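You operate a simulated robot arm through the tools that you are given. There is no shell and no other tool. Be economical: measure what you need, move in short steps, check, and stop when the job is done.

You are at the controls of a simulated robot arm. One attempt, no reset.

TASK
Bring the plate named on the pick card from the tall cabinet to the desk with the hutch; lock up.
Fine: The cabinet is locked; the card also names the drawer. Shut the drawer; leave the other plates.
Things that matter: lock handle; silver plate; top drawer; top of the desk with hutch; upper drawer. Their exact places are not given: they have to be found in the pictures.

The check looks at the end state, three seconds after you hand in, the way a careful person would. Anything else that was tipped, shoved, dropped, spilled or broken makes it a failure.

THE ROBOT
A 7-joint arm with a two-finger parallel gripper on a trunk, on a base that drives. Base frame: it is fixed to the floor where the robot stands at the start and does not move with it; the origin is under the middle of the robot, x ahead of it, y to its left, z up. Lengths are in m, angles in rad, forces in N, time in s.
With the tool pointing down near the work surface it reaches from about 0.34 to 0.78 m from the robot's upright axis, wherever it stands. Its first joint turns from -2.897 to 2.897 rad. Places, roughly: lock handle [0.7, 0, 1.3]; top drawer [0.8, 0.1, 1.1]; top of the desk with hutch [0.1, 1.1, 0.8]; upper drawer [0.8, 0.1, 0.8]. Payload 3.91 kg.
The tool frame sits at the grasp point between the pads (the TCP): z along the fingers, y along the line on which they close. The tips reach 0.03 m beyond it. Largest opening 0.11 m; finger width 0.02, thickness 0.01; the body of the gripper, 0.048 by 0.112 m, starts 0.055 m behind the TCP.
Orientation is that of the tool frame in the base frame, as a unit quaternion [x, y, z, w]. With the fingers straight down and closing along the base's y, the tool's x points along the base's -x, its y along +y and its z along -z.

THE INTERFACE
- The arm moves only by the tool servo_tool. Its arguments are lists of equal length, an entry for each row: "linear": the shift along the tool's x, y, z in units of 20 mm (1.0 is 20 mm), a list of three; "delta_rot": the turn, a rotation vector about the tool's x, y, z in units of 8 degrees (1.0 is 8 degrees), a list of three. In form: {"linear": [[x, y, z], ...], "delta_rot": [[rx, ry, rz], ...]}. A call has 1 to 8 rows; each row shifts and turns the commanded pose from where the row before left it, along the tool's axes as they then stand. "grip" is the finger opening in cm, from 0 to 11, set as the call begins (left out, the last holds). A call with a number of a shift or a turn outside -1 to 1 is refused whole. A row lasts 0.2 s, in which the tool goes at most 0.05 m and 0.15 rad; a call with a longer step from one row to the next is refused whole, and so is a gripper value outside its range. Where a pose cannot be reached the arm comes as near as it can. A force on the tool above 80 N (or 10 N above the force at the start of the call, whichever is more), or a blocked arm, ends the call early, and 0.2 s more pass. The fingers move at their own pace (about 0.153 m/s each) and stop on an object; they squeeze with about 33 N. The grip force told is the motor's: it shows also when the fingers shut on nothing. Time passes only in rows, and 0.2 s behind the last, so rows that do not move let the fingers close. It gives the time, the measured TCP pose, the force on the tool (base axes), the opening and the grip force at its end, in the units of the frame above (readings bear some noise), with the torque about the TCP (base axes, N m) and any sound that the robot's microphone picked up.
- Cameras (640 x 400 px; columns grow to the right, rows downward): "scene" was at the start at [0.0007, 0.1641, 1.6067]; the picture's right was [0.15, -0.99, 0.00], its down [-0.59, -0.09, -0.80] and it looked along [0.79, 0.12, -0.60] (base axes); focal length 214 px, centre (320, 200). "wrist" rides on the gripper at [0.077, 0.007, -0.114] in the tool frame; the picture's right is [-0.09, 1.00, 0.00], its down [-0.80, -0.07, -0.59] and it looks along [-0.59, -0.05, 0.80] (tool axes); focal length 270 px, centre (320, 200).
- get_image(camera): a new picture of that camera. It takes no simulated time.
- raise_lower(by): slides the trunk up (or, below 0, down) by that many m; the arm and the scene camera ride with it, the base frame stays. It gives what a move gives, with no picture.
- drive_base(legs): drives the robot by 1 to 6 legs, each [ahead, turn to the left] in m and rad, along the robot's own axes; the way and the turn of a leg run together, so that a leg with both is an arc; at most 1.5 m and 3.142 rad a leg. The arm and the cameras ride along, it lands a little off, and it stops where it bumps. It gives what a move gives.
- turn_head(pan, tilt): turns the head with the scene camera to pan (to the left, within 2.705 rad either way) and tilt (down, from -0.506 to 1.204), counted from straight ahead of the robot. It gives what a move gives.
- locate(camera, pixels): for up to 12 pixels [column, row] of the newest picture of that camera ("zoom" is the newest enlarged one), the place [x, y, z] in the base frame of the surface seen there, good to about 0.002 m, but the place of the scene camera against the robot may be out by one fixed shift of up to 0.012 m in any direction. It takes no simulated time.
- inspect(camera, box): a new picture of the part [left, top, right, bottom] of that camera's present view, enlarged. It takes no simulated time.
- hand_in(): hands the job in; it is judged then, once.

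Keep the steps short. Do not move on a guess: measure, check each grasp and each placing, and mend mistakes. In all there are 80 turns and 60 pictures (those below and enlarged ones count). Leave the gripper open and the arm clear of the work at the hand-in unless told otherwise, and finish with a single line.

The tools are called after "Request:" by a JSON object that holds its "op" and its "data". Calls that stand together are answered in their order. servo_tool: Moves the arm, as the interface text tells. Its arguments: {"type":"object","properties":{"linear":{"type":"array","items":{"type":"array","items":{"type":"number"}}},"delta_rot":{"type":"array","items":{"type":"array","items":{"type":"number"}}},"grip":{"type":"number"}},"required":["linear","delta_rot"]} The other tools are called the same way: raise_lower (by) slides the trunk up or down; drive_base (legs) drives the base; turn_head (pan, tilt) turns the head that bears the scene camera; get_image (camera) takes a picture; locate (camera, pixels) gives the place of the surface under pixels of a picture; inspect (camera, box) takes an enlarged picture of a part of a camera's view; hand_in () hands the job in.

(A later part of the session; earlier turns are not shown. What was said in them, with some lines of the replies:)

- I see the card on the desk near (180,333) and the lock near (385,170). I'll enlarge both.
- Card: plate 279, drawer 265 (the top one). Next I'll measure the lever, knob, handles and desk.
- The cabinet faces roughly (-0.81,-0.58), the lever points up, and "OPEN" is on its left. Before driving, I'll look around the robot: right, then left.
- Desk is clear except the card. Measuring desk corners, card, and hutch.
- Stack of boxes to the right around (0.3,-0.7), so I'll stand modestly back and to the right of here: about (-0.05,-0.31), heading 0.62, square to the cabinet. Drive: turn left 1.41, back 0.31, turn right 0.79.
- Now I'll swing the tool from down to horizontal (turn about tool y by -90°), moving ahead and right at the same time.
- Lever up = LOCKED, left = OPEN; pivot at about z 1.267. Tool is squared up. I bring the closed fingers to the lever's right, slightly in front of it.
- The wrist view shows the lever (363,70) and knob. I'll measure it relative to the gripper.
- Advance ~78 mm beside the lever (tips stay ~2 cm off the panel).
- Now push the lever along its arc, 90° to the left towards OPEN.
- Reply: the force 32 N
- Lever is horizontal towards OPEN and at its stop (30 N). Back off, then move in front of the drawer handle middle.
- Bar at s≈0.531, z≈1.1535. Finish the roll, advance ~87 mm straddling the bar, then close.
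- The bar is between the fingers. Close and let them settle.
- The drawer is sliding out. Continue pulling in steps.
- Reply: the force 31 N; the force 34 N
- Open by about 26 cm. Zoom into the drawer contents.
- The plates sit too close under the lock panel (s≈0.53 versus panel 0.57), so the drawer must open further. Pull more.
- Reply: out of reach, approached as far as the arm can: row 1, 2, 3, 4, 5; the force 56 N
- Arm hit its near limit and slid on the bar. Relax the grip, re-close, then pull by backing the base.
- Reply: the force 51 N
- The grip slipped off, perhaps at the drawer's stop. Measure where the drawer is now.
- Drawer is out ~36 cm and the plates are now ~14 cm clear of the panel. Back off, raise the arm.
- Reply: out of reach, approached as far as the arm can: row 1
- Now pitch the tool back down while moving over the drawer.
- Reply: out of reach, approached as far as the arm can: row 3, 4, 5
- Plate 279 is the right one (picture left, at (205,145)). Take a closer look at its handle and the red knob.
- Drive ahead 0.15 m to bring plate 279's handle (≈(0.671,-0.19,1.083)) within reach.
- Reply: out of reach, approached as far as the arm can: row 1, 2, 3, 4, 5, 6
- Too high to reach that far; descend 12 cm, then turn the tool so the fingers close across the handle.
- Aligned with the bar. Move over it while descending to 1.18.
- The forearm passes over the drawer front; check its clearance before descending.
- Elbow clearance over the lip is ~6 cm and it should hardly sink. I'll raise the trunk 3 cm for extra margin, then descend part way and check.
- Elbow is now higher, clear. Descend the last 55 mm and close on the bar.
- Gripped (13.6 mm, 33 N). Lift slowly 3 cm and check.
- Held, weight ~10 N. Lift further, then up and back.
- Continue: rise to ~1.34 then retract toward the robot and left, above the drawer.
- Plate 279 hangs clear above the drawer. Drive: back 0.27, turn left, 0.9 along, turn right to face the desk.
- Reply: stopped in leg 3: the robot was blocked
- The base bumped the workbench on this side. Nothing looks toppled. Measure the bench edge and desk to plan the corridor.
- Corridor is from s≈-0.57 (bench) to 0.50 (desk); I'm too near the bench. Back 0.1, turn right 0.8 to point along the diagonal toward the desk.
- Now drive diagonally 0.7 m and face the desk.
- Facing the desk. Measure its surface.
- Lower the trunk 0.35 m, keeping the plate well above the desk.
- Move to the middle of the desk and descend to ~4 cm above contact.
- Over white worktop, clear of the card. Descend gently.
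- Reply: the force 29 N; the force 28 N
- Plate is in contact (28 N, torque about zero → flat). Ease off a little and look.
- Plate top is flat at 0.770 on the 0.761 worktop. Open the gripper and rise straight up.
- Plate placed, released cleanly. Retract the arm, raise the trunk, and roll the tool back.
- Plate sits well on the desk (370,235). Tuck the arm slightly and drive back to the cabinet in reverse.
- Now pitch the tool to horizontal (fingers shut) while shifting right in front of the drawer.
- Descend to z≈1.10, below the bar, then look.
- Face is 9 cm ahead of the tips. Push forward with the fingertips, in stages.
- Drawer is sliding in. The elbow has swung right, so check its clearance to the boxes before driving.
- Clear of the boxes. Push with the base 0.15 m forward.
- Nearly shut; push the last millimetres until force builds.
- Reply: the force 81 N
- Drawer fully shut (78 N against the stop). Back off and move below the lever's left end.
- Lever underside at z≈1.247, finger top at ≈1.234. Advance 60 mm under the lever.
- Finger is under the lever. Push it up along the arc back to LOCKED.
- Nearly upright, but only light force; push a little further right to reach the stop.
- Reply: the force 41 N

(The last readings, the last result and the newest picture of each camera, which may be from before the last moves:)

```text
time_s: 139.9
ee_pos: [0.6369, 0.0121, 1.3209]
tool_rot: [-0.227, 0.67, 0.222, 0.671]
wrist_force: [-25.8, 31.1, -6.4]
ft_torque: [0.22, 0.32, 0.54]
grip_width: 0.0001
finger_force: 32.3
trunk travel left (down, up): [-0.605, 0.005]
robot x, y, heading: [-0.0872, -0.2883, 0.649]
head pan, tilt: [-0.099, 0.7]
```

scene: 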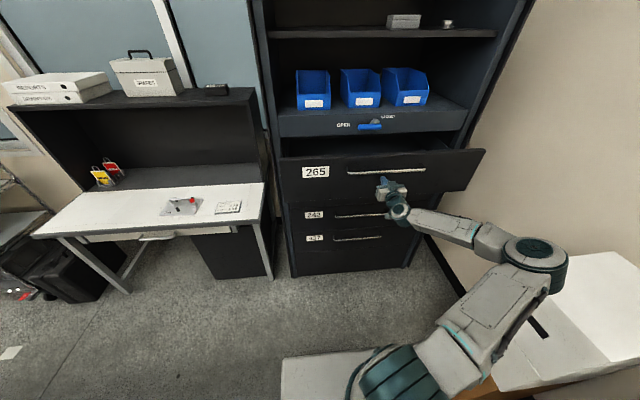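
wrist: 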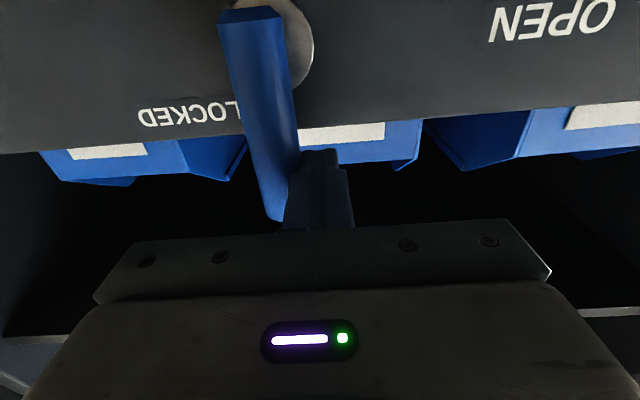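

Firm stop (40 N, no motion): locked. Ease off left, back away, then check.

Request:
{"op": "servo_tool", "data": {"linear": [[0, 0.9, 0], [0, 0.6, 0], [0, 0, -1], [0, 0, -1], [0, 0, -1], [0, 0, -1], [0, 0, -1], [0, 0, -1]], "delta_rot": [[0, 0, 0], [0, 0, 0], [0, 0, 0], [0, 0, 0], [0, 0, 0], [0, 0, 0], [0, 0, 0], [0, 0, 0]]}}

Request:
{"op": "drive_base", "data": {"legs": [[-0.2, 0]]}}

Request:
{"op": "servo_tool", "data": {"linear": [[0, 0, 0], [0, 0, 0]], "delta_rot": [[0, 0, 0], [0, 0, 0]], "grip": 10}}

Request:
{"op": "get_image", "data": {"camera": "wrist"}}

Request:
{"op": "get_image", "data": {"camera": "scene"}}

```text
time_s: 141.7
ee_pos: [0.532, -0.0512, 1.3223]
tool_rot: [-0.218, 0.671, 0.218, 0.674]
wrist_force: [0.5, 0.5, 0.7]
ft_torque: [-0.04, 0.0, 0.02]
grip_width: 0.0002
finger_force: 33.0
trunk travel left (down, up): [-0.605, 0.005]
robot x, y, heading: [-0.0853, -0.2858, 0.631]
head pan, tilt: [-0.099, 0.7]
```

```text
time_s: 143.3
ee_pos: [0.3686, -0.167, 1.3215]
tool_rot: [-0.22, 0.671, 0.22, 0.673]
wrist_force: [0.3, 0.2, 0.3]
ft_torque: [0.01, -0.01, 0.01]
grip_width: 0.0
finger_force: 33.1
trunk travel left (down, up): [-0.605, 0.005]
robot x, y, heading: [-0.247, -0.4089, 0.635]
head pan, tilt: [-0.099, 0.7]
```

```text
time_s: 143.9
ee_pos: [0.3689, -0.166, 1.3218]
tool_rot: [-0.22, 0.671, 0.22, 0.673]
wrist_force: [-0.1, -0.1, 1.0]
ft_torque: [0.01, -0.03, 0.03]
grip_width: 0.0998
finger_force: 0.0
trunk travel left (down, up): [-0.605, 0.005]
robot x, y, heading: [-0.2481, -0.4095, 0.636]
head pan, tilt: [-0.099, 0.7]
```

```text
4 pictures are left
```

wrist: 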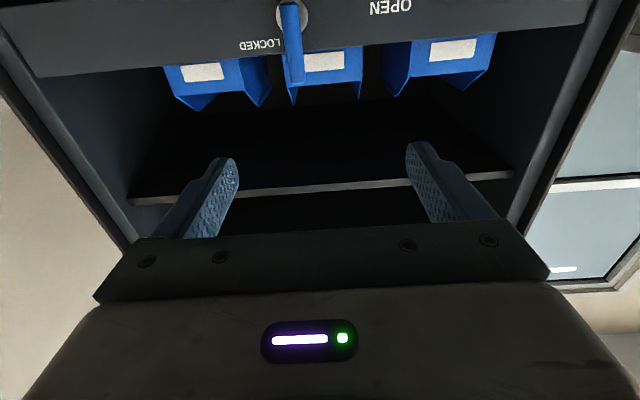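

```text
3 pictures are left
```

scene: 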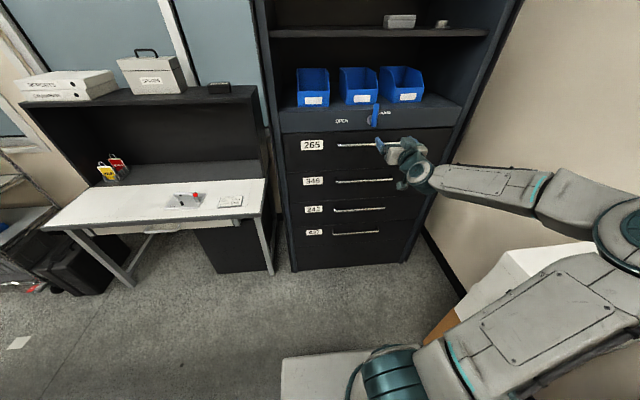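

Request:
{"op": "inspect", "data": {"camera": "scene", "box": [270, 90, 470, 215]}}

Request:
{"op": "locate", "data": {"camera": "zoom", "pixels": [[337, 52], [335, 118], [130, 177], [100, 290], [220, 97], [560, 140], [540, 250]]}}

```text
3.20 times, centred on (370, 152) of scene
```

zoom: 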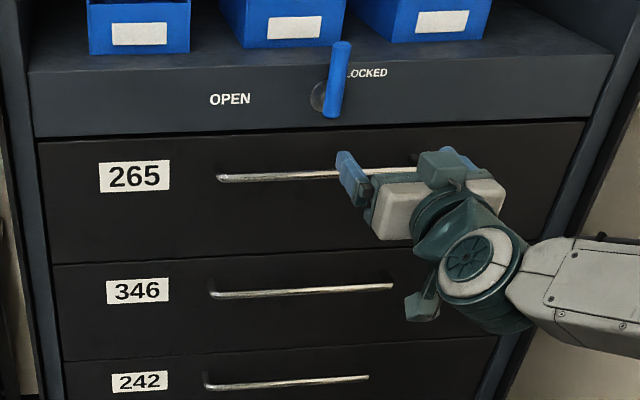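

```text
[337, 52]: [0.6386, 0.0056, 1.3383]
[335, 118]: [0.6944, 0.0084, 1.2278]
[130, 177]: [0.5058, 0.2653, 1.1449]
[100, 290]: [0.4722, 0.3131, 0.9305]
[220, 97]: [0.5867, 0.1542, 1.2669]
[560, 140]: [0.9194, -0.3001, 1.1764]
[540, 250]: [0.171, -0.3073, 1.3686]
```

Lever is up at LOCKED and drawer 265 is flush (0.5656 against 0.5664 at the start). Plate 279 is on the desk, and the gripper is open and clear. Handing in.

Request:
{"op": "hand_in", "data": {}}

```text
The job is handed in.
```

Plate 279 is on the desk with the hutch, drawer 265 is shut, the cabinet is locked and the other plates were left in place; the base bumped the workbench once while I was carrying the plate, and nothing on it looked moved.
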